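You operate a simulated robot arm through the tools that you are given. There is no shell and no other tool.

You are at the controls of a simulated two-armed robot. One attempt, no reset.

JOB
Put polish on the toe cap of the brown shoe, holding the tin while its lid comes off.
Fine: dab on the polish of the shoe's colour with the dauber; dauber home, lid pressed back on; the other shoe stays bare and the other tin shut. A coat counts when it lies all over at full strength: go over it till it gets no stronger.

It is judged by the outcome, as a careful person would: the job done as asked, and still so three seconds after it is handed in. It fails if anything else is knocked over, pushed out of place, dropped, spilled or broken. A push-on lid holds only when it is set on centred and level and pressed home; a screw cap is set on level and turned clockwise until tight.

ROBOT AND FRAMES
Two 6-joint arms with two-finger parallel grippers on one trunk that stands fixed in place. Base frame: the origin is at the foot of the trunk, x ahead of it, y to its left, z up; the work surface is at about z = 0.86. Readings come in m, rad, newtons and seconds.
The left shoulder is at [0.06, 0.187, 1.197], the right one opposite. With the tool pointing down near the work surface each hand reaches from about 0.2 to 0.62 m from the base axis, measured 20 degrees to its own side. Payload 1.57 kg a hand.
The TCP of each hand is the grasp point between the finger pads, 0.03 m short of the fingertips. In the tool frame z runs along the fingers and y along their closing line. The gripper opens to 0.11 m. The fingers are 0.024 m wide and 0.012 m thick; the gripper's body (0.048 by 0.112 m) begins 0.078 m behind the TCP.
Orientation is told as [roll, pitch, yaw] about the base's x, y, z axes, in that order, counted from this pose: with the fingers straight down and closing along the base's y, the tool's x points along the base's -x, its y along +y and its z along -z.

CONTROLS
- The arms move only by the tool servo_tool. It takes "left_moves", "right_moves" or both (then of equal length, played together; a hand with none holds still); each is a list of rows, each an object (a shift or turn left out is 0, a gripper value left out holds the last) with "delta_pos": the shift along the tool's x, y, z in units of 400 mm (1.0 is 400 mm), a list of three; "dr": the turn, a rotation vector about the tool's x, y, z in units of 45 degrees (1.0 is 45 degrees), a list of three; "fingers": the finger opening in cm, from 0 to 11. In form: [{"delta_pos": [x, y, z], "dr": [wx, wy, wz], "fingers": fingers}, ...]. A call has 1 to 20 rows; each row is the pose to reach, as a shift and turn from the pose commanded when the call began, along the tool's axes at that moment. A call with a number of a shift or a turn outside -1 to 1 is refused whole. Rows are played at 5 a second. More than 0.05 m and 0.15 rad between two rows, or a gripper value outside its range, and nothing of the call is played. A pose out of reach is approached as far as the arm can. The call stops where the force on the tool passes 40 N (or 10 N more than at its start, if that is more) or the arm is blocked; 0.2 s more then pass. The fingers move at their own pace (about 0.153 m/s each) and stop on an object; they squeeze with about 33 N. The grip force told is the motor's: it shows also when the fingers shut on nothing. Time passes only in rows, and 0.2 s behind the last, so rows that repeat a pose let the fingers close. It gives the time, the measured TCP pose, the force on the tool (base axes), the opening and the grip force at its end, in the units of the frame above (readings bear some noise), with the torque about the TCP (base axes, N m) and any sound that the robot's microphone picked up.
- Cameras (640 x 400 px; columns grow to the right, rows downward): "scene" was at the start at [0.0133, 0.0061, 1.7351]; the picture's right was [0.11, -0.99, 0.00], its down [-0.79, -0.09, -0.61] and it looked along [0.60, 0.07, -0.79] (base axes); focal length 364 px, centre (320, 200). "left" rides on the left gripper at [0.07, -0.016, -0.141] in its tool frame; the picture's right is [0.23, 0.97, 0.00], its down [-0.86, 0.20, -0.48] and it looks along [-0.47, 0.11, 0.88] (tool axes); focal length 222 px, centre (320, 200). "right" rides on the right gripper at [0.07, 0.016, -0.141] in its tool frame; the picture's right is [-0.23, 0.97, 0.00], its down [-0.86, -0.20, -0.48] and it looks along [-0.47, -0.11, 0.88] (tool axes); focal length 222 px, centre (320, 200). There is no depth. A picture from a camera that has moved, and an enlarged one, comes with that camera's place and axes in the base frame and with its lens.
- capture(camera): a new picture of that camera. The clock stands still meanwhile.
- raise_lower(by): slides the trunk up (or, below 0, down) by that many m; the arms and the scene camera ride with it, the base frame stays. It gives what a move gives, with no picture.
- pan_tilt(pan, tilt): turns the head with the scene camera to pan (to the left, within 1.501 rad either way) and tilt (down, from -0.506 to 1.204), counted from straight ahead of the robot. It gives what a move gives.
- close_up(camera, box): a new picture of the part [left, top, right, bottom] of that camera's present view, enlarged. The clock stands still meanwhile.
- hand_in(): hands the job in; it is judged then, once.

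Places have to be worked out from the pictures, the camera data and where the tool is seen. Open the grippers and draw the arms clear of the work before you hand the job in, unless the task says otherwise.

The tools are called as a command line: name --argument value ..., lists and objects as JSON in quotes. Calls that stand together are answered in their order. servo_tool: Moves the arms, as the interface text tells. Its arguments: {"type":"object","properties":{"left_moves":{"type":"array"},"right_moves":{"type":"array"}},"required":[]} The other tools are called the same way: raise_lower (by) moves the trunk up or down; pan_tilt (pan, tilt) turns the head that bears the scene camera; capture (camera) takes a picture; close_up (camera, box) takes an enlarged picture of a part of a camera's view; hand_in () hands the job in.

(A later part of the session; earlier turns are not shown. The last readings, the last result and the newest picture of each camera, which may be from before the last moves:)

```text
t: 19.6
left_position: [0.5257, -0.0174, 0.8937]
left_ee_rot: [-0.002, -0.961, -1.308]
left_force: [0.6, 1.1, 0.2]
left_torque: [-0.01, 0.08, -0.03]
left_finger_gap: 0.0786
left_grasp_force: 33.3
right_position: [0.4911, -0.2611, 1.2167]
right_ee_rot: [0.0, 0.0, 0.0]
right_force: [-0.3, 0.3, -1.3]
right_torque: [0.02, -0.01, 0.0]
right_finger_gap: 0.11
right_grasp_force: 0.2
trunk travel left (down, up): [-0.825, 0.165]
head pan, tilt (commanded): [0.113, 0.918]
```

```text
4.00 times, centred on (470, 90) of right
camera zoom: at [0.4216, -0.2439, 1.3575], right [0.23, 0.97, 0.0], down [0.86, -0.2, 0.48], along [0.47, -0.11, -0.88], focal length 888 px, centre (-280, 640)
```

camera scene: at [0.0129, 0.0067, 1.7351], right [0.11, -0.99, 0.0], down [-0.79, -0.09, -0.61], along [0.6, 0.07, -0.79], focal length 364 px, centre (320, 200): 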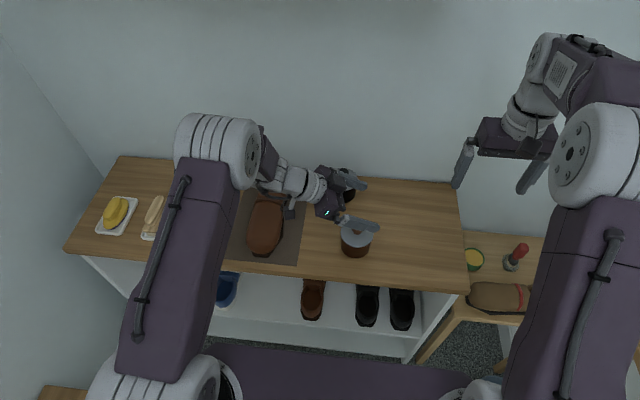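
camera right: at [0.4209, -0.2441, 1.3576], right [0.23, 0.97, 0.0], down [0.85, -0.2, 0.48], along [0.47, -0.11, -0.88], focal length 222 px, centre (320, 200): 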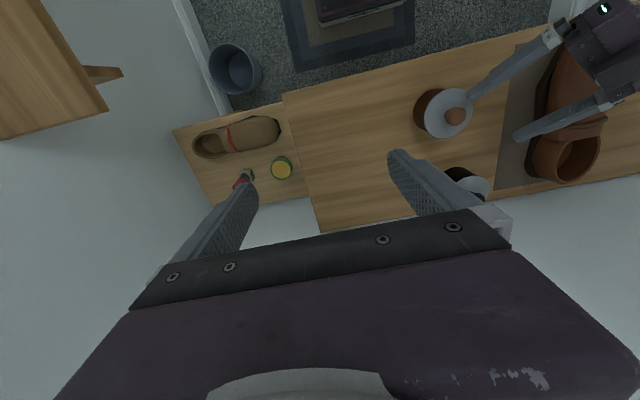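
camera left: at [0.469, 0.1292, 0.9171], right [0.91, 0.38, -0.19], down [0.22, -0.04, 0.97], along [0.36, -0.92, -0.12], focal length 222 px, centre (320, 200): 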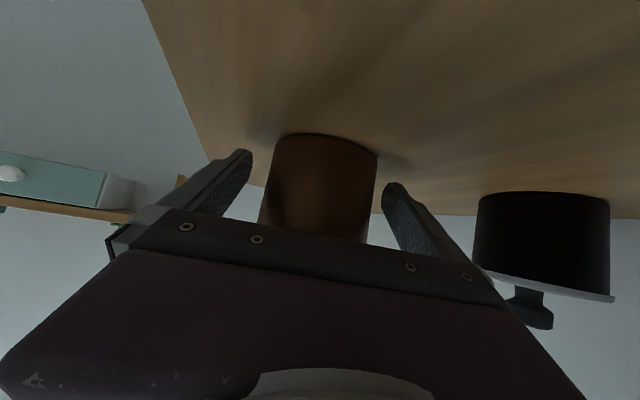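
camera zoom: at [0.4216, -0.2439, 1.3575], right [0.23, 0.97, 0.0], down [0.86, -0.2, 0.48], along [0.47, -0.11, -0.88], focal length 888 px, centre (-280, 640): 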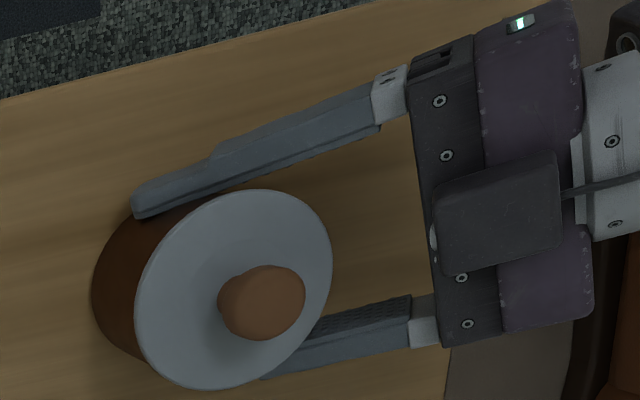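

The left hand holds the tin (gap 78.6 mm, 33 N) and the tin has not visibly moved. Now I turn the right hand 45° (of a 90° yaw) while bringing it closer.

servo_tool --right_moves '[{"delta_pos": [-0.004, 0.034, 0.007], "dr": [0, 0, -0.1667]}, {"delta_pos": [-0.008, 0.068, 0.014], "dr": [0, 0, -0.3333]}, {"delta_pos": [-0.012, 0.102, 0.021], "dr": [0, 0, -0.5]}, {"delta_pos": [-0.016, 0.136, 0.028], "dr": [0, 0, -0.6667]}, {"delta_pos": [-0.02, 0.17, 0.035], "dr": [0, 0, -0.8333]}, {"delta_pos": [-0.0225, 0.2025, 0.04], "dr": [0, 0, -1.0]}, {"delta_pos": [-0.0225, 0.2025, 0.04], "dr": [0, 0, -1.0]}]'

servo_tool --right_moves '[{"dr": [0, 0, -0.1667]}, {"dr": [0, 0, -0.3333]}, {"dr": [0, 0, -0.5]}, {"dr": [0, 0, -0.6667]}, {"dr": [0, 0, -0.8333]}, {"dr": [0, 0, -1.0]}, {"dr": [0, 0, -1.0]}]'

capture --camera "scene"

capture --camera "right"

```text
t: 21.2
left_position: [0.5257, -0.0183, 0.8935]
left_ee_rot: [0.0, -0.96, -1.308]
left_force: [0.0, -0.2, 0.7]
left_torque: [-0.06, 0.12, -0.01]
left_finger_gap: 0.0787
left_grasp_force: 33.1
right_position: [0.5021, -0.1803, 1.2007]
right_ee_rot: [-0.001, 0.001, 0.787]
right_force: [-0.4, -0.5, 0.0]
right_torque: [-0.03, -0.01, -0.01]
right_finger_gap: 0.11
right_grasp_force: 0.1
trunk travel left (down, up): [-0.825, 0.165]
head pan, tilt (commanded): [0.113, 0.918]
```

```text
t: 22.8
left_position: [0.5251, -0.018, 0.8928]
left_ee_rot: [-0.002, -0.959, -1.309]
left_force: [0.7, 1.1, 0.3]
left_torque: [-0.03, 0.14, -0.04]
left_finger_gap: 0.0787
left_grasp_force: 33.2
right_position: [0.5014, -0.1802, 1.1989]
right_ee_rot: [-0.001, 0.001, 1.572]
right_force: [0.0, -0.1, 0.0]
right_torque: [-0.03, 0.03, -0.01]
right_finger_gap: 0.1098
right_grasp_force: 0.0
trunk travel left (down, up): [-0.825, 0.165]
head pan, tilt (commanded): [0.113, 0.918]
```

```text
taken
camera scene: at [0.0132, 0.0062, 1.7351], right [0.11, -0.99, 0.0], down [-0.79, -0.09, -0.61], along [0.6, 0.07, -0.79], focal length 364 px, centre (320, 200)
```

scene: 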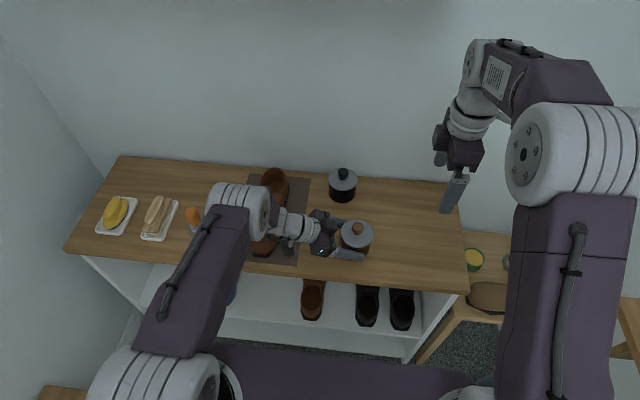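

```text
taken
camera right: at [0.4839, -0.2493, 1.3413], right [-0.97, 0.23, 0.0], down [0.2, 0.86, 0.48], along [0.11, 0.47, -0.88], focal length 222 px, centre (320, 200)
```

right: 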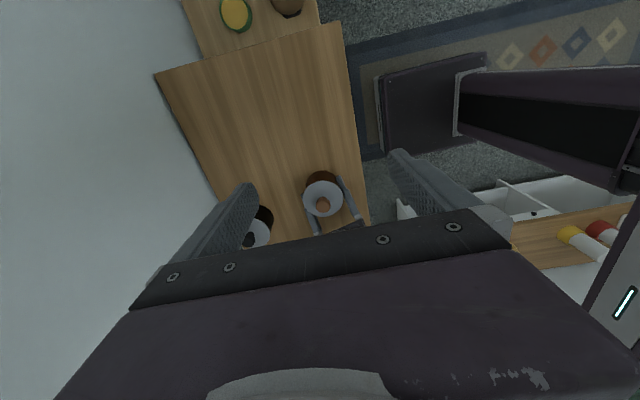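

Both hands are oriented as planned. I zoom the right camera on the lid to fix the knob's position relative to the right hand.

close_up --camera "right" --box '[280, 160, 376, 220]'

```text
6.67 times, centred on (328, 190) of right
camera zoom: at [0.4839, -0.2493, 1.3413], right [-0.97, 0.23, 0.0], down [0.2, 0.86, 0.48], along [0.11, 0.47, -0.88], focal length 1481 px, centre (267, 267)
```

zoom: 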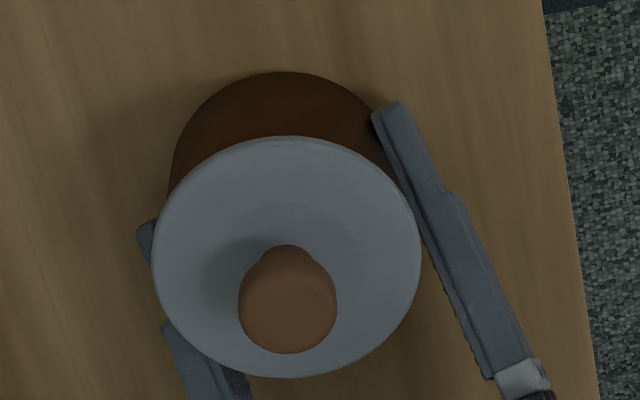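

The right camera gives the lid centre at (0.5284, -0.0305) and the knob head around z 0.95, consistent. I move the right hand over the knob at z 1.06 with the fingers narrowed to 6 cm.

servo_tool --right_moves '[{"delta_pos": [-0.063, -0.0112, 0.0583], "fingers": 6}, {"delta_pos": [-0.126, -0.0223, 0.1167]}, {"delta_pos": [-0.189, -0.0335, 0.175]}, {"delta_pos": [-0.252, -0.0447, 0.2333]}, {"delta_pos": [-0.315, -0.0558, 0.2917]}, {"delta_pos": [-0.378, -0.067, 0.35]}, {"delta_pos": [-0.378, -0.067, 0.35]}]'

capture --camera "scene"

capture --camera "right"

```text
t: 24.4
left_position: [0.5256, -0.0174, 0.8945]
left_ee_rot: [-0.001, -0.958, -1.309]
left_force: [-0.2, 1.1, 0.4]
left_torque: [-0.04, 0.09, -0.02]
left_finger_gap: 0.0785
left_grasp_force: 32.8
right_position: [0.5275, -0.0272, 1.0605]
right_ee_rot: [-0.001, -0.001, 1.571]
right_force: [0.6, -0.2, 0.0]
right_torque: [0.01, 0.01, 0.0]
right_finger_gap: 0.0601
right_grasp_force: 0.1
trunk travel left (down, up): [-0.825, 0.165]
head pan, tilt (commanded): [0.113, 0.918]
```

```text
taken
camera scene: at [0.013, 0.0059, 1.7351], right [0.11, -0.99, 0.0], down [-0.79, -0.09, -0.61], along [0.6, 0.07, -0.79], focal length 364 px, centre (320, 200)
```

scene: 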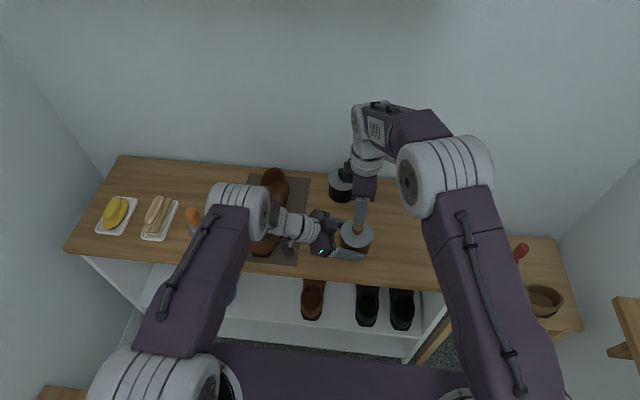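

```text
taken
camera right: at [0.511, -0.0969, 1.2021], right [-0.97, 0.23, 0.0], down [0.2, 0.86, 0.48], along [0.11, 0.47, -0.88], focal length 222 px, centre (320, 200)
```

right: 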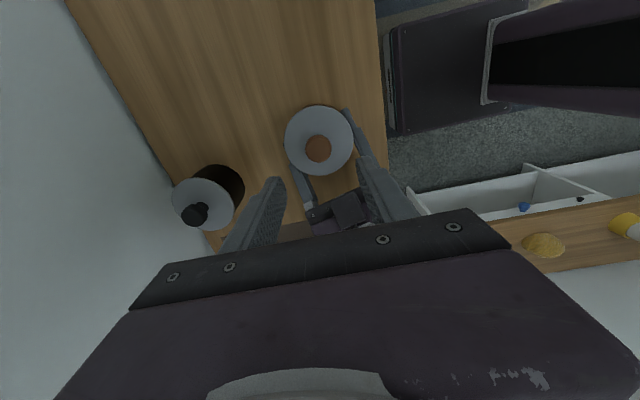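

The knob lies about 3 mm toward -y and 1.5 mm toward +x from the right TCP. I correct that and descend to TCP z ≈ 0.963, fingers astride the knob.

servo_tool --right_moves '[{"delta_pos": [0.0075, -0.004, 0.06]}, {"delta_pos": [0.0075, -0.004, 0.12]}, {"delta_pos": [0.0075, -0.004, 0.18]}, {"delta_pos": [0.0075, -0.004, 0.22]}, {"delta_pos": [0.0075, -0.004, 0.244]}, {"delta_pos": [0.0075, -0.004, 0.244]}]'

capture --camera "right"

close_up --camera "scene" --box '[290, 180, 418, 260]'

```text
t: 25.8
left_position: [0.5257, -0.0172, 0.8925]
left_ee_rot: [-0.001, -0.96, -1.309]
left_force: [-0.5, 2.0, 0.6]
left_torque: [-0.03, 0.1, -0.06]
left_finger_gap: 0.0786
left_grasp_force: 32.7
right_position: [0.5283, -0.0319, 0.9623]
right_ee_rot: [-0.001, 0.002, 1.57]
right_force: [0.0, 0.4, 0.0]
right_torque: [-0.02, -0.01, -0.01]
right_finger_gap: 0.0601
right_grasp_force: 0.0
trunk travel left (down, up): [-0.825, 0.165]
head pan, tilt (commanded): [0.113, 0.918]
```

```text
taken
camera right: at [0.5116, -0.1005, 1.1037], right [-0.97, 0.23, 0.0], down [0.2, 0.86, 0.48], along [0.11, 0.47, -0.88], focal length 222 px, centre (320, 200)
```

right: 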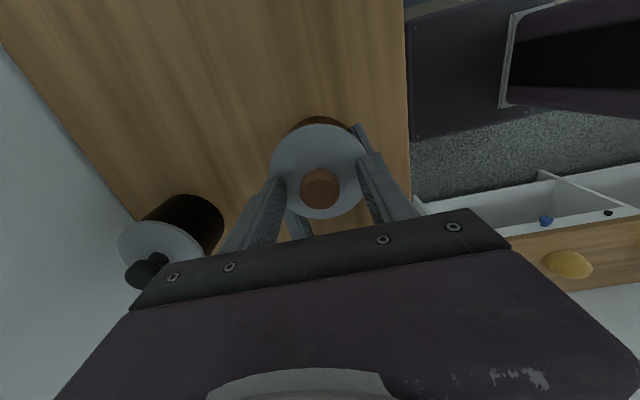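

```text
5.00 times, centred on (354, 220) of scene
camera zoom: at [0.0132, 0.0064, 1.7351], right [0.11, -0.99, 0.0], down [-0.79, -0.09, -0.61], along [0.6, 0.07, -0.79], focal length 1823 px, centre (150, 100)
```

zoom: 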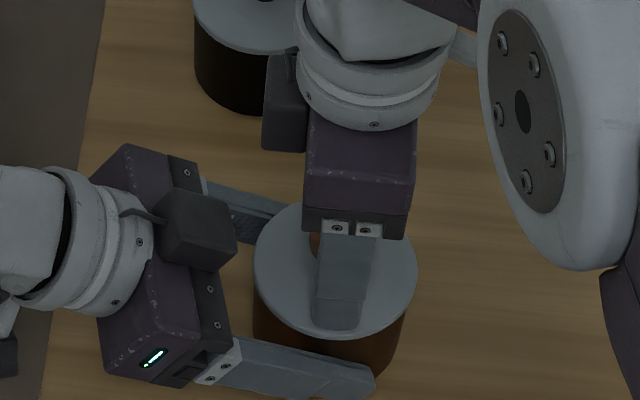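

The fingers straddle the knob with no contact force. I close the right fingers on the knob.

servo_tool --right_moves '[{"fingers": 4.5}, {"fingers": 3.5}, {"fingers": 2.0}, {"fingers": 2.0}, {"fingers": 2.0}]'

close_up --camera "right" --box '[240, 100, 400, 240]'

```text
t: 27.0
left_position: [0.5266, -0.0179, 0.8937]
left_ee_rot: [-0.002, -0.961, -1.31]
left_force: [-3.0, 0.8, 3.4]
left_torque: [-0.07, -0.02, -0.11]
left_finger_gap: 0.0784
left_grasp_force: 32.8
right_position: [0.5279, -0.0321, 0.9622]
right_ee_rot: [-0.001, 0.001, 1.572]
right_force: [3.5, 0.1, -2.0]
right_torque: [0.01, -0.01, 0.01]
right_finger_gap: 0.0258
right_grasp_force: 32.9
trunk travel left (down, up): [-0.825, 0.165]
head pan, tilt (commanded): [0.113, 0.918]
```

```text
2.86 times, centred on (320, 170) of right
camera zoom: at [0.5117, -0.1006, 1.1039], right [-0.97, 0.23, 0.0], down [0.2, 0.86, 0.48], along [0.11, 0.47, -0.88], focal length 635 px, centre (320, 286)
```

zoom: 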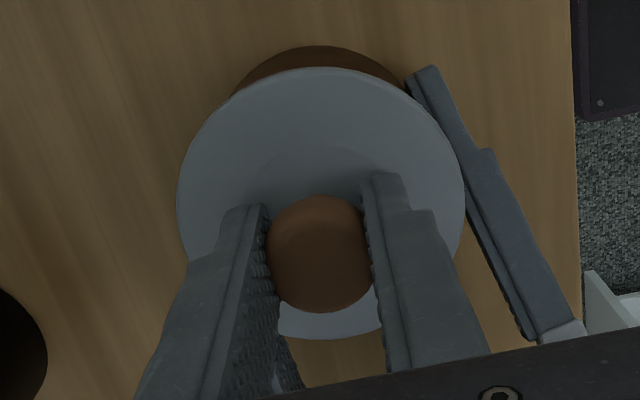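

The knob is gripped (25.8 mm, 33 N). With the left hand holding the tin, I pull the lid straight up slowly by 3 cm.

servo_tool --right_moves '[{"delta_pos": [0, 0, -0.0075]}, {"delta_pos": [0, 0, -0.015]}, {"delta_pos": [0, 0, -0.0225]}, {"delta_pos": [0, 0, -0.03]}, {"delta_pos": [0, 0, -0.04]}, {"delta_pos": [0, 0, -0.05]}, {"delta_pos": [0, 0, -0.0625]}, {"delta_pos": [0, 0, -0.0625]}]'

capture --camera "right"

close_up --camera "scene" --box '[290, 180, 418, 260]'

capture --camera "left"

```text
t: 28.8
left_position: [0.5265, -0.018, 0.8935]
left_ee_rot: [-0.001, -0.959, -1.31]
left_force: [1.8, -0.9, 1.3]
left_torque: [-0.1, 0.12, 0.0]
left_finger_gap: 0.0784
left_grasp_force: 33.1
right_position: [0.5298, -0.0321, 0.9879]
right_ee_rot: [0.0, 0.0, 1.572]
right_force: [0.4, -0.3, 0.2]
right_torque: [0.01, -0.01, -0.01]
right_finger_gap: 0.0256
right_grasp_force: 33.3
trunk travel left (down, up): [-0.825, 0.165]
head pan, tilt (commanded): [0.113, 0.918]
```

```text
taken
camera right: at [0.5124, -0.1009, 1.1285], right [-0.97, 0.23, 0.0], down [0.2, 0.86, 0.48], along [0.11, 0.47, -0.88], focal length 222 px, centre (320, 200)
```

right: 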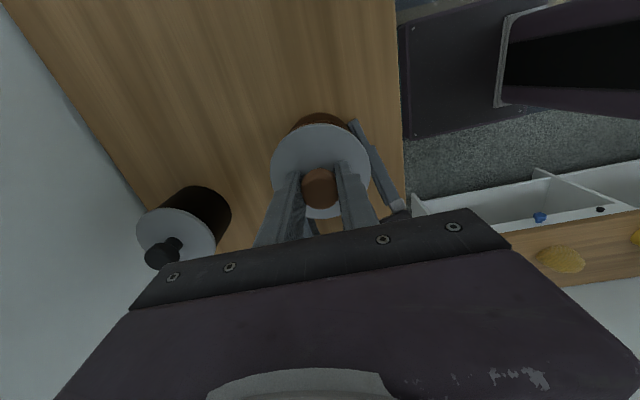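

```text
5.00 times, centred on (354, 220) of scene
camera zoom: at [0.0135, 0.006, 1.7351], right [0.11, -0.99, 0.0], down [-0.79, -0.09, -0.61], along [0.6, 0.07, -0.79], focal length 1823 px, centre (150, 100)
```

zoom: 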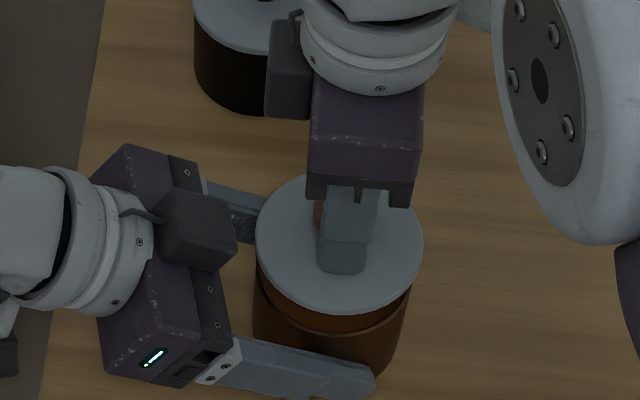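

```text
taken
camera left: at [0.4691, 0.1292, 0.9172], right [0.91, 0.38, -0.19], down [0.22, -0.04, 0.97], along [0.36, -0.92, -0.12], focal length 222 px, centre (320, 200)
```

left: 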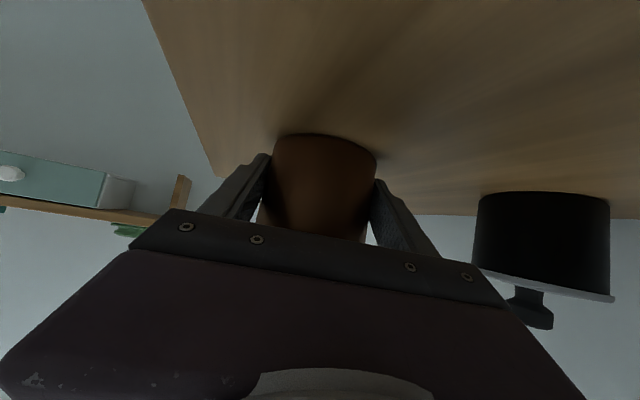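

The lid is off, held 2.5 cm above the tin (forces back to zero). I carry it sideways to the right and then up, clear of the tin.

servo_tool --right_moves '[{"delta_pos": [0.06, 0, -0.01]}, {"delta_pos": [0.125, 0, -0.02]}, {"delta_pos": [0.2, 0, -0.05]}, {"delta_pos": [0.28, 0, -0.1]}, {"delta_pos": [0.36, 0, -0.16]}, {"delta_pos": [0.45, 0, -0.22]}, {"delta_pos": [0.55, 0, -0.28]}, {"delta_pos": [0.55, 0, -0.28]}]'

capture --camera "right"

close_up --camera "scene" --box '[290, 190, 418, 270]'

capture --camera "scene"

```text
t: 30.6
left_position: [0.5254, -0.0183, 0.8931]
left_ee_rot: [-0.002, -0.961, -1.307]
left_force: [-0.2, -1.3, 2.4]
left_torque: [-0.09, 0.12, 0.05]
left_finger_gap: 0.0786
left_grasp_force: 33.3
right_position: [0.529, -0.2524, 1.1007]
right_ee_rot: [-0.001, 0.0, 1.571]
right_force: [0.1, 0.0, -0.5]
right_torque: [-0.04, 0.0, 0.01]
right_finger_gap: 0.0259
right_grasp_force: 33.4
trunk travel left (down, up): [-0.825, 0.165]
head pan, tilt (commanded): [0.113, 0.918]
```

```text
taken
camera right: at [0.5125, -0.3213, 1.2412], right [-0.97, 0.23, 0.0], down [0.2, 0.86, 0.48], along [0.11, 0.47, -0.88], focal length 222 px, centre (320, 200)
```

right: 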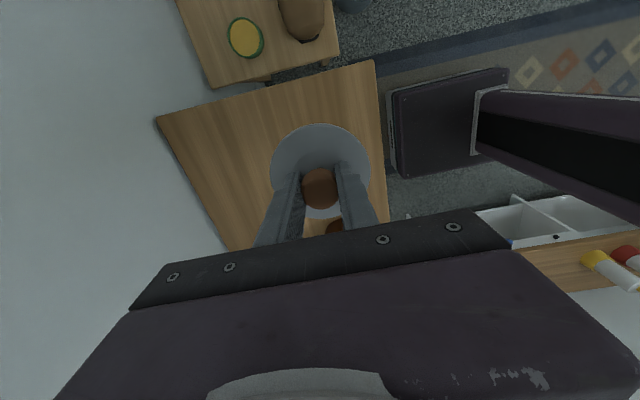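

```text
5.00 times, centred on (354, 230) of scene
camera zoom: at [0.0134, 0.0063, 1.7351], right [0.11, -0.99, 0.0], down [-0.79, -0.09, -0.61], along [0.6, 0.07, -0.79], focal length 1823 px, centre (150, 50)
```

zoom: 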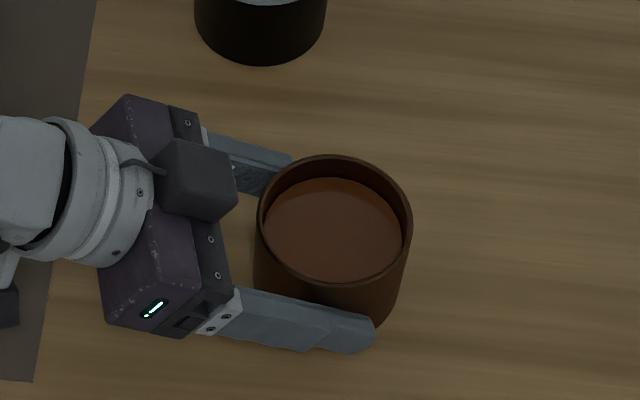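

```text
taken
camera scene: at [0.0134, 0.0063, 1.7351], right [0.11, -0.99, 0.0], down [-0.79, -0.09, -0.61], along [0.6, 0.07, -0.79], focal length 364 px, centre (320, 200)
```

scene: 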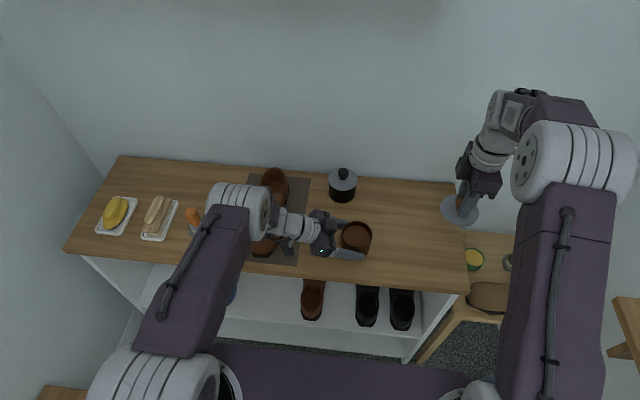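

The tin is open, showing brown polish about 1.2 cm below the rim. I open the left fingers gently and withdraw the hand vertically.

servo_tool --left_moves '[{"fingers": 8.2}, {"fingers": 9.0}, {"fingers": 10.0}, {"fingers": 11.0}, {"fingers": 11.0}]'

servo_tool --left_moves '[{"delta_pos": [-0.04, 0, -0.028]}, {"delta_pos": [-0.08, 0, -0.056]}, {"delta_pos": [-0.14, 0, -0.098]}, {"delta_pos": [-0.21, 0, -0.147]}, {"delta_pos": [-0.29, 0, -0.203]}, {"delta_pos": [-0.36, 0, -0.252]}, {"delta_pos": [-0.36, 0, -0.252]}]'

close_up --camera "scene" --box '[290, 190, 418, 270]'

```text
t: 31.8
left_position: [0.5262, -0.0189, 0.8936]
left_ee_rot: [-0.003, -0.96, -1.307]
left_force: [0.1, 0.1, -0.7]
left_torque: [0.0, 0.0, 0.02]
left_finger_gap: 0.1099
left_grasp_force: 0.2
right_position: [0.5281, -0.2522, 1.1003]
right_ee_rot: [-0.001, 0.0, 1.572]
right_force: [0.6, 0.1, 0.2]
right_torque: [0.03, -0.01, 0.0]
right_finger_gap: 0.0261
right_grasp_force: 32.8
trunk travel left (down, up): [-0.825, 0.165]
head pan, tilt (commanded): [0.113, 0.918]
```

```text
t: 33.4
left_position: [0.5269, -0.0197, 1.0682]
left_ee_rot: [-0.002, -0.96, -1.307]
left_force: [-0.5, -0.1, -0.5]
left_torque: [0.02, 0.03, -0.01]
left_finger_gap: 0.1101
left_grasp_force: 0.1
right_position: [0.5305, -0.2519, 1.0988]
right_ee_rot: [0.002, 0.002, 1.569]
right_force: [-0.4, -0.9, 0.1]
right_torque: [0.03, 0.0, -0.04]
right_finger_gap: 0.026
right_grasp_force: 33.2
trunk travel left (down, up): [-0.825, 0.165]
head pan, tilt (commanded): [0.113, 0.918]
```

```text
5.00 times, centred on (354, 230) of scene
camera zoom: at [0.0138, 0.0061, 1.7351], right [0.11, -0.99, 0.0], down [-0.79, -0.09, -0.61], along [0.6, 0.07, -0.79], focal length 1823 px, centre (150, 50)
```

zoom: 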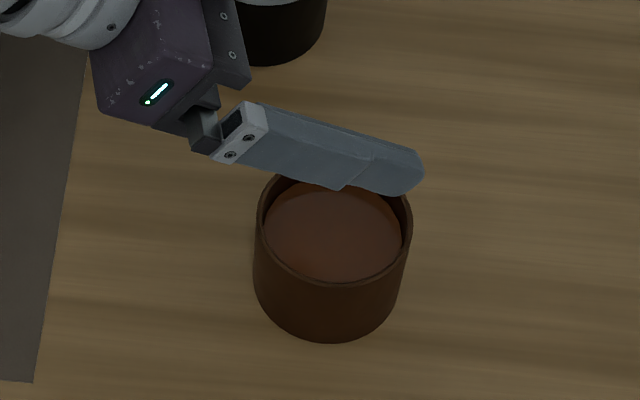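

The tin hasn't moved. I bring the left hand back toward the left, undoing most of the tilt on the way.

servo_tool --left_moves '[{"delta_pos": [0.0093, 0.004, -0.0514], "dr": [0, 0.125, 0]}, {"delta_pos": [0.0186, 0.008, -0.1029], "dr": [0, 0.25, 0]}, {"delta_pos": [0.0279, 0.0119, -0.1543], "dr": [0, 0.375, 0]}, {"delta_pos": [0.0373, 0.0159, -0.2058], "dr": [0, 0.5, 0]}, {"delta_pos": [0.0466, 0.0199, -0.2572], "dr": [0, 0.625, 0]}, {"delta_pos": [0.0559, 0.0239, -0.3086], "dr": [0, 0.75, 0]}, {"delta_pos": [0.0652, 0.0278, -0.3601], "dr": [0, 0.875, 0]}, {"delta_pos": [0.0745, 0.0318, -0.4115], "dr": [0, 1.0, 0]}, {"delta_pos": [0.0745, 0.0318, -0.4115], "dr": [0, 1.0, 0]}]'

```text
t: 35.4
left_position: [0.5004, 0.1326, 1.1381]
left_ee_rot: [-0.001, -0.174, -1.309]
left_force: [-0.4, -0.2, -0.6]
left_torque: [0.0, -0.03, 0.0]
left_finger_gap: 0.1101
left_grasp_force: 0.0
right_position: [0.5295, -0.2525, 1.1002]
right_ee_rot: [0.0, 0.001, 1.571]
right_force: [-0.2, 0.0, 0.1]
right_torque: [-0.01, 0.01, 0.04]
right_finger_gap: 0.0258
right_grasp_force: 33.3
trunk travel left (down, up): [-0.825, 0.165]
head pan, tilt (commanded): [0.113, 0.918]
```

Now level at yaw about -30° while moving to (0.46, 0.30, 1.15) toward the dauber.

servo_tool --left_moves '[{"delta_pos": [0.06, 0.0017, -0.0149], "dr": [-0.0125, 0.0301, -0.1425]}, {"delta_pos": [0.12, 0.0034, -0.0299], "dr": [-0.025, 0.0603, -0.285]}, {"delta_pos": [0.18, 0.0051, -0.0448], "dr": [-0.0375, 0.0904, -0.4275]}, {"delta_pos": [0.24, 0.0069, -0.0597], "dr": [-0.0499, 0.1205, -0.5701]}, {"delta_pos": [0.3, 0.0086, -0.0746], "dr": [-0.0624, 0.1506, -0.7126]}, {"delta_pos": [0.36, 0.0103, -0.0896], "dr": [-0.0749, 0.1808, -0.8551]}, {"delta_pos": [0.4198, 0.012, -0.1045], "dr": [-0.0874, 0.2109, -0.9976]}, {"delta_pos": [0.4198, 0.012, -0.1045], "dr": [-0.0874, 0.2109, -0.9976]}]'

capture --camera "left"

capture --camera "scene"

```text
t: 37.2
left_position: [0.4596, 0.3004, 1.1506]
left_ee_rot: [-0.001, 0.0, -0.521]
left_force: [1.7, -0.6, 0.3]
left_torque: [0.01, -0.01, 0.01]
left_finger_gap: 0.1101
left_grasp_force: 0.1
right_position: [0.5313, -0.2511, 1.0999]
right_ee_rot: [0.0, -0.001, 1.57]
right_force: [-0.2, -0.4, -0.6]
right_torque: [0.0, -0.01, 0.02]
right_finger_gap: 0.0259
right_grasp_force: 33.6
trunk travel left (down, up): [-0.825, 0.165]
head pan, tilt (commanded): [0.113, 0.918]
```

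```text
taken
camera left: at [0.3909, 0.3218, 1.2922], right [0.29, 0.96, 0.0], down [0.84, -0.25, 0.48], along [0.46, -0.14, -0.88], focal length 222 px, centre (320, 200)
```

left: 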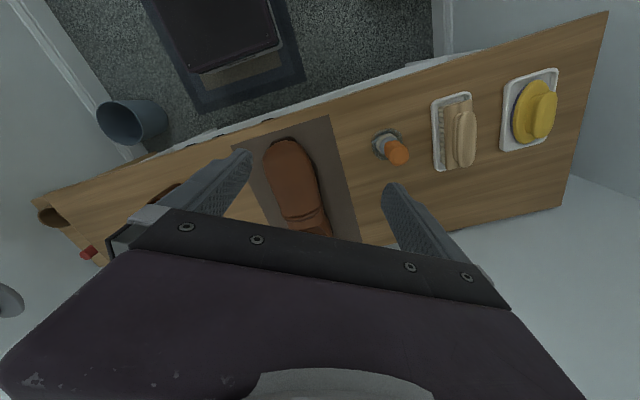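

```text
taken
camera scene: at [0.0134, 0.0057, 1.7351], right [0.11, -0.99, 0.0], down [-0.79, -0.09, -0.61], along [0.6, 0.07, -0.79], focal length 364 px, centre (320, 200)
```

scene: 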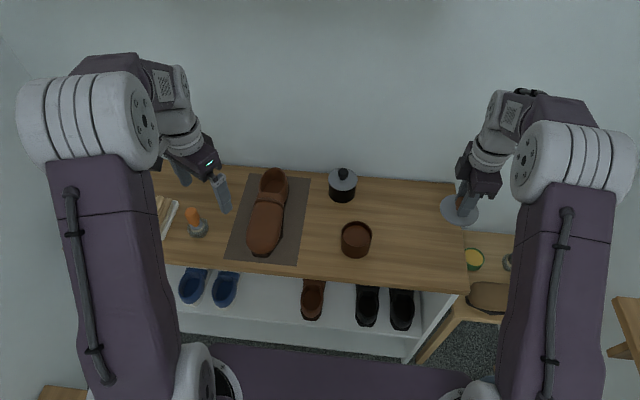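

The dauber and the shoe's toe are both in clear view of the left camera. I zoom in on each.

close_up --camera "left" --box '[350, 115, 430, 175]'

close_up --camera "left" --box '[240, 110, 368, 240]'

close_up --camera "scene" --box '[164, 195, 244, 245]'

close_up --camera "scene" --box '[216, 160, 312, 270]'

```text
6.67 times, centred on (390, 145) of left
camera zoom: at [0.3909, 0.3218, 1.2922], right [0.29, 0.96, 0.0], down [0.84, -0.25, 0.48], along [0.46, -0.14, -0.88], focal length 1481 px, centre (-147, 567)
```

zoom: 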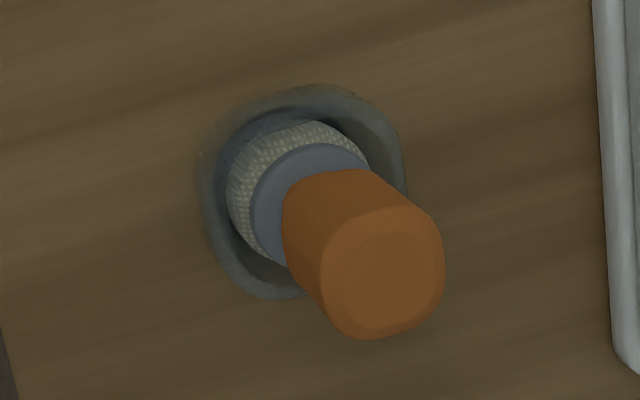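

```text
3.08 times, centred on (304, 175) of left
camera zoom: at [0.3909, 0.3218, 1.2922], right [0.29, 0.96, 0.0], down [0.84, -0.25, 0.48], along [0.46, -0.14, -0.88], focal length 684 px, centre (369, 277)
```

zoom: 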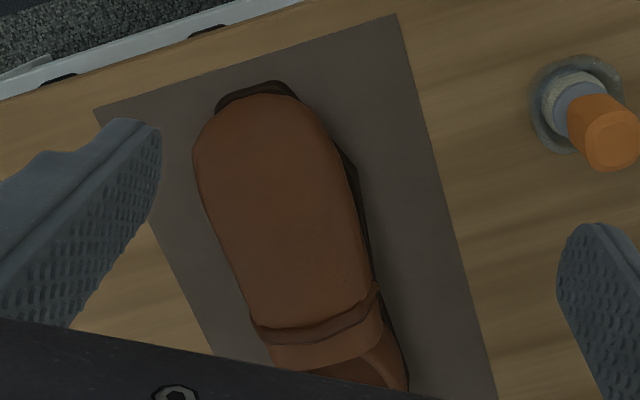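

```text
8.00 times, centred on (204, 220) of scene
camera zoom: at [0.0134, 0.0057, 1.7351], right [0.11, -0.99, 0.0], down [-0.79, -0.09, -0.61], along [0.6, 0.07, -0.79], focal length 2916 px, centre (1248, 40)
```

zoom: 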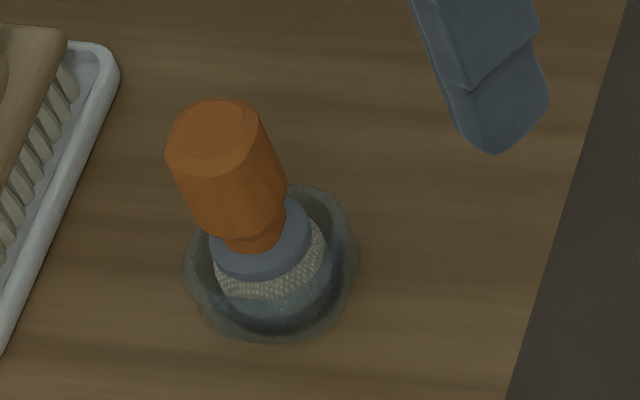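

```text
3.64 times, centred on (264, 215) of scene
camera zoom: at [0.0134, 0.0057, 1.7351], right [0.11, -0.99, 0.0], down [-0.79, -0.09, -0.61], along [0.6, 0.07, -0.79], focal length 1326 px, centre (524, 146)
```

zoom: 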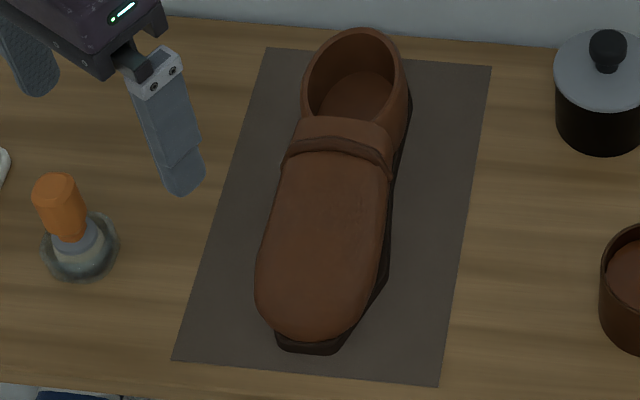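

Using two left-camera views I now put the dauber's axis at about (0.520, 0.405) with the handle top at z ≈ 0.967 and its neck near 0.91. I move above it at z 1.05 with the fingers at 6 cm.

servo_tool --left_moves '[{"delta_pos": [0, 0.0755, 0.0625], "fingers": 6}, {"delta_pos": [0, 0.151, 0.125]}, {"delta_pos": [0, 0.2265, 0.1875]}, {"delta_pos": [0, 0.302, 0.25]}, {"delta_pos": [0, 0.302, 0.25]}]'

close_up --camera "left" --box '[220, 70, 420, 210]'

capture --camera "scene"

```text
t: 38.4
left_position: [0.5204, 0.4046, 1.0506]
left_ee_rot: [0.0, -0.002, -0.524]
left_force: [-0.8, -0.2, 0.0]
left_torque: [0.0, 0.0, 0.01]
left_finger_gap: 0.0599
left_grasp_force: 0.0
right_position: [0.5283, -0.2525, 1.1002]
right_ee_rot: [0.0, 0.001, 1.569]
right_force: [-0.9, 0.1, -0.5]
right_torque: [0.06, -0.03, 0.0]
right_finger_gap: 0.0258
right_grasp_force: 32.9
trunk travel left (down, up): [-0.825, 0.165]
head pan, tilt (commanded): [0.113, 0.918]
```

```text
2.86 times, centred on (320, 140) of left
camera zoom: at [0.4508, 0.4265, 1.192], right [0.29, 0.96, 0.0], down [0.84, -0.25, 0.48], along [0.46, -0.14, -0.88], focal length 635 px, centre (320, 371)
```

zoom: 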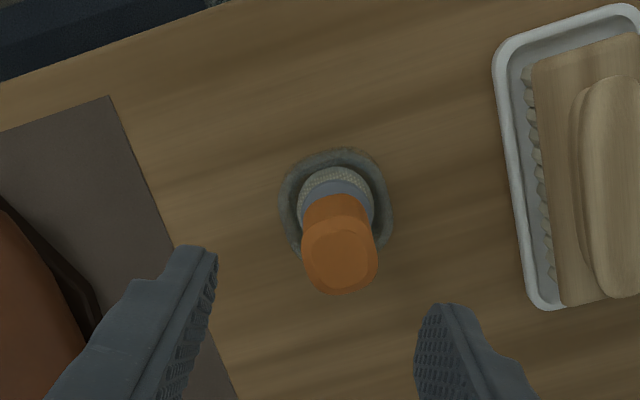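

```text
taken
camera scene: at [0.013, 0.0055, 1.7351], right [0.11, -0.99, 0.0], down [-0.79, -0.09, -0.61], along [0.6, 0.07, -0.79], focal length 364 px, centre (320, 200)
```

scene: 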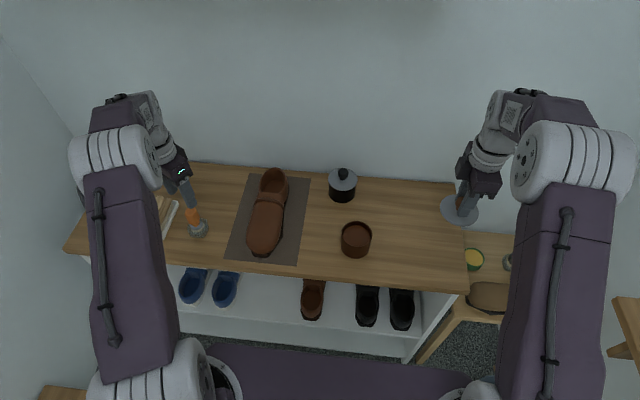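

The handle is about 7.5 mm along +y of the tool from the TCP. I correct that and descend to TCP z ≈ 0.947 around the handle.

servo_tool --left_moves '[{"delta_pos": [0, 0.0188, 0.04]}, {"delta_pos": [0, 0.0188, 0.1]}, {"delta_pos": [0, 0.0188, 0.16]}, {"delta_pos": [0, 0.0188, 0.22]}, {"delta_pos": [0, 0.0188, 0.258]}, {"delta_pos": [0, 0.0188, 0.258]}]'

close_up --camera "left" --box '[220, 90, 420, 230]'

close_up --camera "scene" --box '[150, 170, 250, 250]'

```text
t: 39.8
left_position: [0.5231, 0.4106, 0.9463]
left_ee_rot: [0.001, 0.0, -0.524]
left_force: [0.2, -1.5, -0.2]
left_torque: [0.0, 0.02, 0.01]
left_finger_gap: 0.0602
left_grasp_force: 0.0
right_position: [0.5309, -0.2523, 1.0997]
right_ee_rot: [0.0, 0.002, 1.571]
right_force: [0.3, -0.6, -0.1]
right_torque: [0.03, 0.01, 0.02]
right_finger_gap: 0.0261
right_grasp_force: 32.9
trunk travel left (down, up): [-0.825, 0.165]
head pan, tilt (commanded): [0.113, 0.918]
```

```text
2.86 times, centred on (320, 160) of left
camera zoom: at [0.4541, 0.4322, 1.0887], right [0.29, 0.96, 0.0], down [0.84, -0.26, 0.48], along [0.46, -0.14, -0.88], focal length 635 px, centre (320, 314)
```

zoom: 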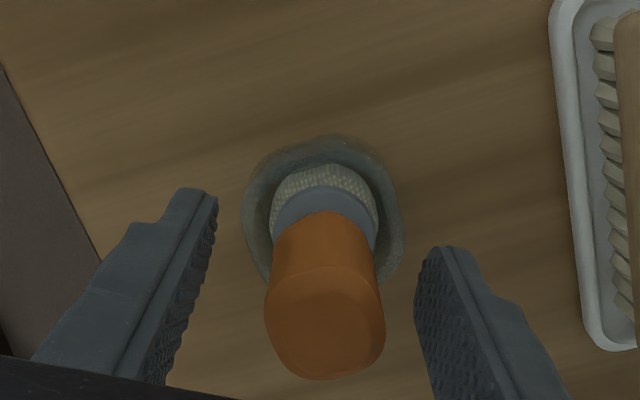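

```text
5.00 times, centred on (200, 210) of scene
camera zoom: at [0.0131, 0.0058, 1.7351], right [0.11, -0.99, 0.0], down [-0.79, -0.09, -0.61], along [0.6, 0.07, -0.79], focal length 1823 px, centre (920, 150)
```

zoom: 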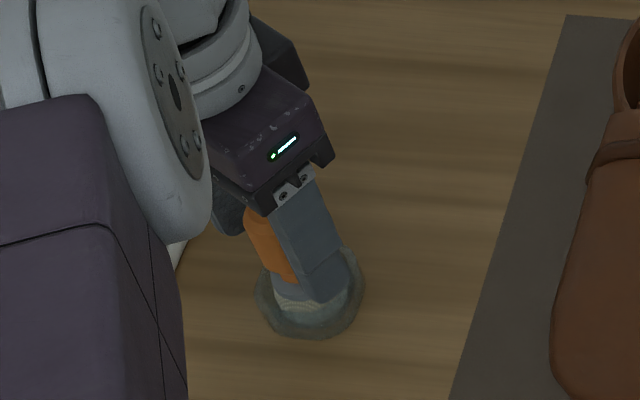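

The handle is centred between the fingers. I close the left gripper on it.

servo_tool --left_moves '[{"fingers": 4}, {"fingers": 3}, {"fingers": 1.5}, {"fingers": 1.5}, {"fingers": 1.5}]'

close_up --camera "left" --box '[220, 90, 420, 230]'

```text
t: 41.0
left_position: [0.5236, 0.411, 0.9466]
left_ee_rot: [0.0, -0.001, -0.524]
left_force: [-0.1, -0.1, 0.9]
left_torque: [0.03, -0.07, 0.03]
left_finger_gap: 0.0281
left_grasp_force: 32.7
right_position: [0.53, -0.2515, 1.1005]
right_ee_rot: [-0.001, 0.001, 1.57]
right_force: [0.2, 0.9, 0.5]
right_torque: [0.02, 0.0, 0.06]
right_finger_gap: 0.0258
right_grasp_force: 33.4
trunk travel left (down, up): [-0.825, 0.165]
head pan, tilt (commanded): [0.113, 0.918]
```

```text
2.86 times, centred on (320, 160) of left
camera zoom: at [0.4541, 0.4325, 1.0888], right [0.29, 0.96, 0.0], down [0.84, -0.25, 0.48], along [0.46, -0.14, -0.88], focal length 635 px, centre (320, 314)
```

zoom: 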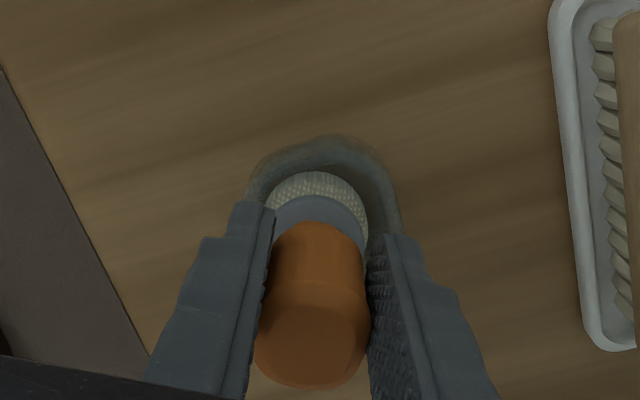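

The dauber handle is held (28.1 mm, 33 N). I lift it straight up 12 cm out of its cup and shift the right hand with the lid 5 cm further right.

servo_tool --left_moves '[{"delta_pos": [0, 0, -0.03]}, {"delta_pos": [0, 0, -0.075]}, {"delta_pos": [0, 0, -0.13]}, {"delta_pos": [0, 0, -0.19]}, {"delta_pos": [0, 0, -0.25]}, {"delta_pos": [0, 0, -0.3]}, {"delta_pos": [0, 0, -0.3]}]' --right_moves '[{"delta_pos": [0.02, 0, 0]}, {"delta_pos": [0.04, 0, 0]}, {"delta_pos": [0.06, 0, 0]}, {"delta_pos": [0.08, 0, 0]}, {"delta_pos": [0.1, 0, 0]}, {"delta_pos": [0.125, 0, 0]}, {"delta_pos": [0.125, 0, 0]}]'

capture --camera "left"

close_up --camera "scene" --box '[130, 150, 258, 250]'

```text
t: 42.6
left_position: [0.5234, 0.4115, 1.0685]
left_ee_rot: [0.0, -0.001, -0.524]
left_force: [-0.8, -0.3, -0.1]
left_torque: [0.0, 0.02, -0.01]
left_finger_gap: 0.0283
left_grasp_force: 33.3
right_position: [0.5294, -0.3012, 1.0997]
right_ee_rot: [-0.001, -0.001, 1.57]
right_force: [0.4, -0.8, -0.7]
right_torque: [-0.01, -0.03, -0.01]
right_finger_gap: 0.0264
right_grasp_force: 33.1
trunk travel left (down, up): [-0.825, 0.165]
head pan, tilt (commanded): [0.113, 0.918]
```

```text
taken
camera left: at [0.454, 0.433, 1.209], right [0.29, 0.96, 0.0], down [0.84, -0.25, 0.48], along [0.46, -0.14, -0.88], focal length 222 px, centre (320, 200)
```

left: 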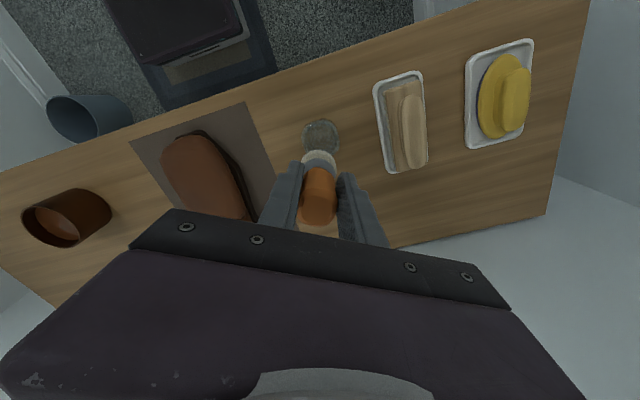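

```text
4.00 times, centred on (194, 200) of scene
camera zoom: at [0.0137, 0.0065, 1.7351], right [0.11, -0.99, 0.0], down [-0.79, -0.09, -0.61], along [0.6, 0.07, -0.79], focal length 1458 px, centre (824, 200)
```

zoom: 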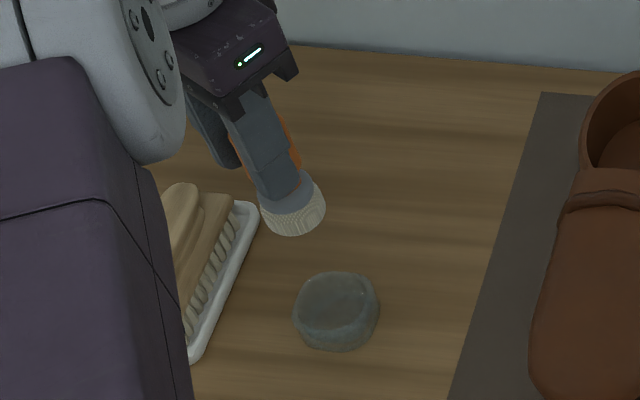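

The dauber is out and the glass cup stayed put; its bristle end is about 7.5 cm below the TCP. I carry it level across, above the shoe, to over the tin.

servo_tool --left_moves '[{"delta_pos": [-0.0562, -0.0948, 0]}, {"delta_pos": [-0.1123, -0.1895, 0]}, {"delta_pos": [-0.1685, -0.2843, 0]}, {"delta_pos": [-0.2246, -0.379, 0]}, {"delta_pos": [-0.2808, -0.4738, 0]}, {"delta_pos": [-0.3369, -0.5685, 0]}, {"delta_pos": [-0.3931, -0.6633, 0]}, {"delta_pos": [-0.4492, -0.758, 0]}, {"delta_pos": [-0.5054, -0.8528, 0]}, {"delta_pos": [-0.5615, -0.9475, 0]}, {"delta_pos": [-0.5615, -0.9475, 0]}]'

capture --camera "left"

close_up --camera "scene" --box '[280, 170, 440, 270]'

capture --camera "scene"

```text
t: 45.0
left_position: [0.5304, -0.0288, 1.0668]
left_ee_rot: [0.0, -0.001, -0.523]
left_force: [-1.1, -0.1, -0.8]
left_torque: [-0.02, -0.01, 0.0]
left_finger_gap: 0.0282
left_grasp_force: 32.9
right_position: [0.5301, -0.3005, 1.0997]
right_ee_rot: [-0.001, 0.0, 1.571]
right_force: [-0.2, 0.9, -0.6]
right_torque: [0.0, 0.01, 0.0]
right_finger_gap: 0.0256
right_grasp_force: 33.5
trunk travel left (down, up): [-0.825, 0.165]
head pan, tilt (commanded): [0.113, 0.918]
```

```text
taken
camera left: at [0.4597, -0.0065, 1.2078], right [0.29, 0.96, 0.0], down [0.84, -0.25, 0.48], along [0.46, -0.14, -0.88], focal length 222 px, centre (320, 200)
```

left: 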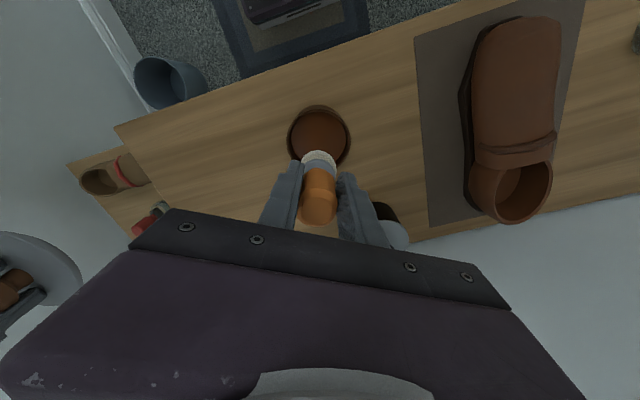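

```text
4.00 times, centred on (360, 220) of scene
camera zoom: at [0.0135, 0.0069, 1.7351], right [0.11, -0.99, 0.0], down [-0.79, -0.09, -0.61], along [0.6, 0.07, -0.79], focal length 1458 px, centre (160, 120)
```

zoom: 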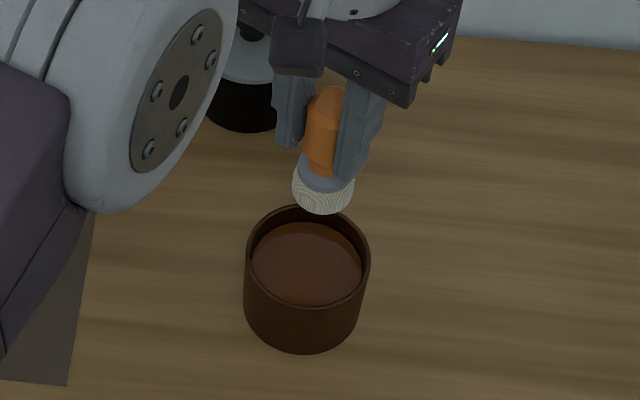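

```text
taken
camera scene: at [0.0135, 0.0069, 1.7351], right [0.11, -0.99, 0.0], down [-0.79, -0.09, -0.61], along [0.6, 0.07, -0.79], focal length 364 px, centre (320, 200)
```

scene: 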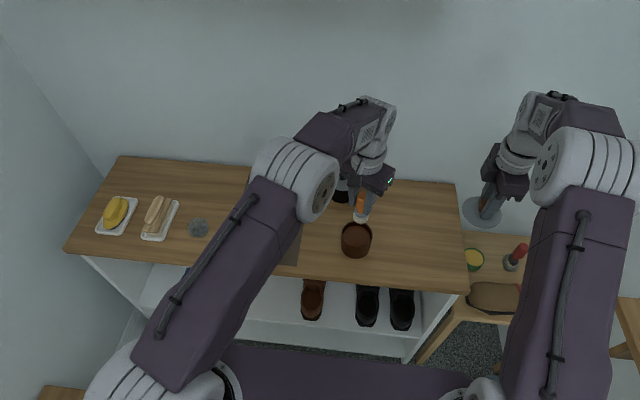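

The dauber is over the open tin, centred within a few mm. I lower it to about 1 cm above the expected polish surface.

servo_tool --left_moves '[{"delta_pos": [0.0093, -0.004, 0.05]}, {"delta_pos": [0.0093, -0.004, 0.1]}, {"delta_pos": [0.0093, -0.004, 0.15]}, {"delta_pos": [0.0093, -0.004, 0.175]}, {"delta_pos": [0.0093, -0.004, 0.175]}]'

close_up --camera "scene" --box '[300, 190, 412, 260]'

close_up --camera "left" --box '[240, 80, 400, 220]'

```text
t: 46.2
left_position: [0.526, -0.0289, 0.996]
left_ee_rot: [0.0, 0.0, -0.523]
left_force: [0.0, -0.3, -0.6]
left_torque: [-0.01, 0.01, 0.0]
left_finger_gap: 0.0279
left_grasp_force: 33.3
right_position: [0.5294, -0.3021, 1.0993]
right_ee_rot: [-0.001, -0.001, 1.571]
right_force: [0.5, 0.1, -0.2]
right_torque: [0.04, -0.07, 0.0]
right_finger_gap: 0.0266
right_grasp_force: 33.0
trunk travel left (down, up): [-0.825, 0.165]
head pan, tilt (commanded): [0.113, 0.918]
```

```text
5.71 times, centred on (356, 225) of scene
camera zoom: at [0.0134, 0.0061, 1.7351], right [0.11, -0.99, 0.0], down [-0.79, -0.09, -0.61], along [0.6, 0.07, -0.79], focal length 2083 px, centre (114, 57)
```

zoom: 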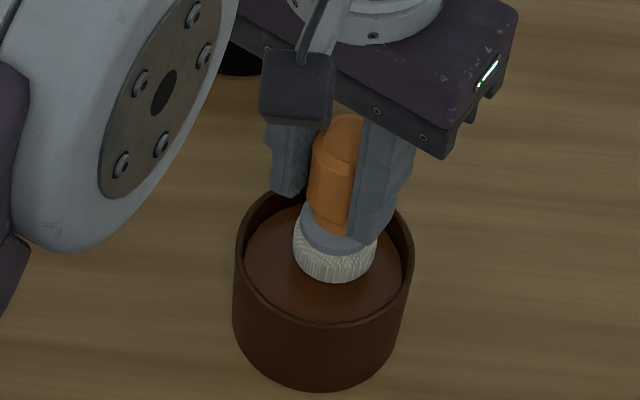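

```text
2.86 times, centred on (320, 150) of left
camera zoom: at [0.4558, -0.0075, 1.1388], right [0.29, 0.96, 0.0], down [0.84, -0.25, 0.48], along [0.46, -0.14, -0.88], focal length 635 px, centre (320, 343)
```

zoom: 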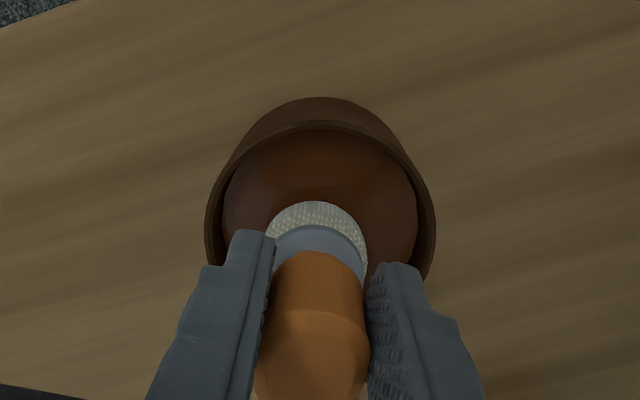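

The bristle end is about 6 mm off the tin's centre, toward +x/-y, so I correct that and lower slowly in small steps, watching the force.

servo_tool --left_moves '[{"delta_pos": [0.0146, 0, 0]}, {"delta_pos": [0.0146, 0, 0.01]}, {"delta_pos": [0.0146, 0, 0.02]}, {"delta_pos": [0.0146, 0, 0.03]}]'

close_up --camera "scene" --box '[300, 190, 412, 260]'

```text
t: 47.2
left_position: [0.5196, -0.0278, 0.9875]
left_ee_rot: [0.003, -0.005, -0.522]
left_force: [0.6, 3.5, 25.8]
left_torque: [0.15, -0.2, 0.01]
left_finger_gap: 0.0288
left_grasp_force: 33.6
right_position: [0.5283, -0.3018, 1.1028]
right_ee_rot: [-0.002, 0.001, 1.571]
right_force: [-0.4, 0.0, -0.4]
right_torque: [-0.02, 0.03, 0.0]
right_finger_gap: 0.0268
right_grasp_force: 33.0
trunk travel left (down, up): [-0.825, 0.165]
head pan, tilt (commanded): [0.113, 0.918]
```

```text
5.71 times, centred on (356, 225) of scene
camera zoom: at [0.0092, 0.0068, 1.7355], right [0.11, -0.99, 0.0], down [-0.79, -0.09, -0.61], along [0.61, 0.07, -0.79], focal length 2083 px, centre (114, 57)
```

zoom: 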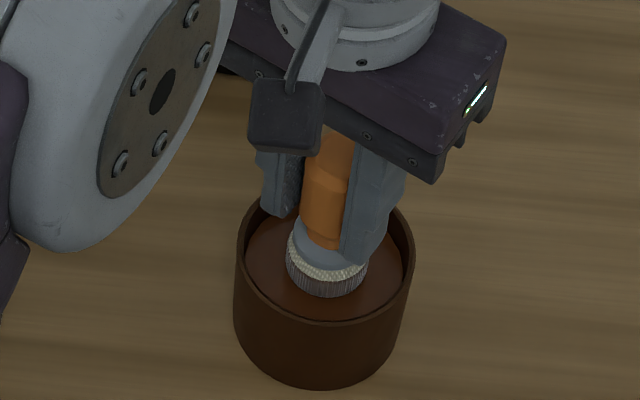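

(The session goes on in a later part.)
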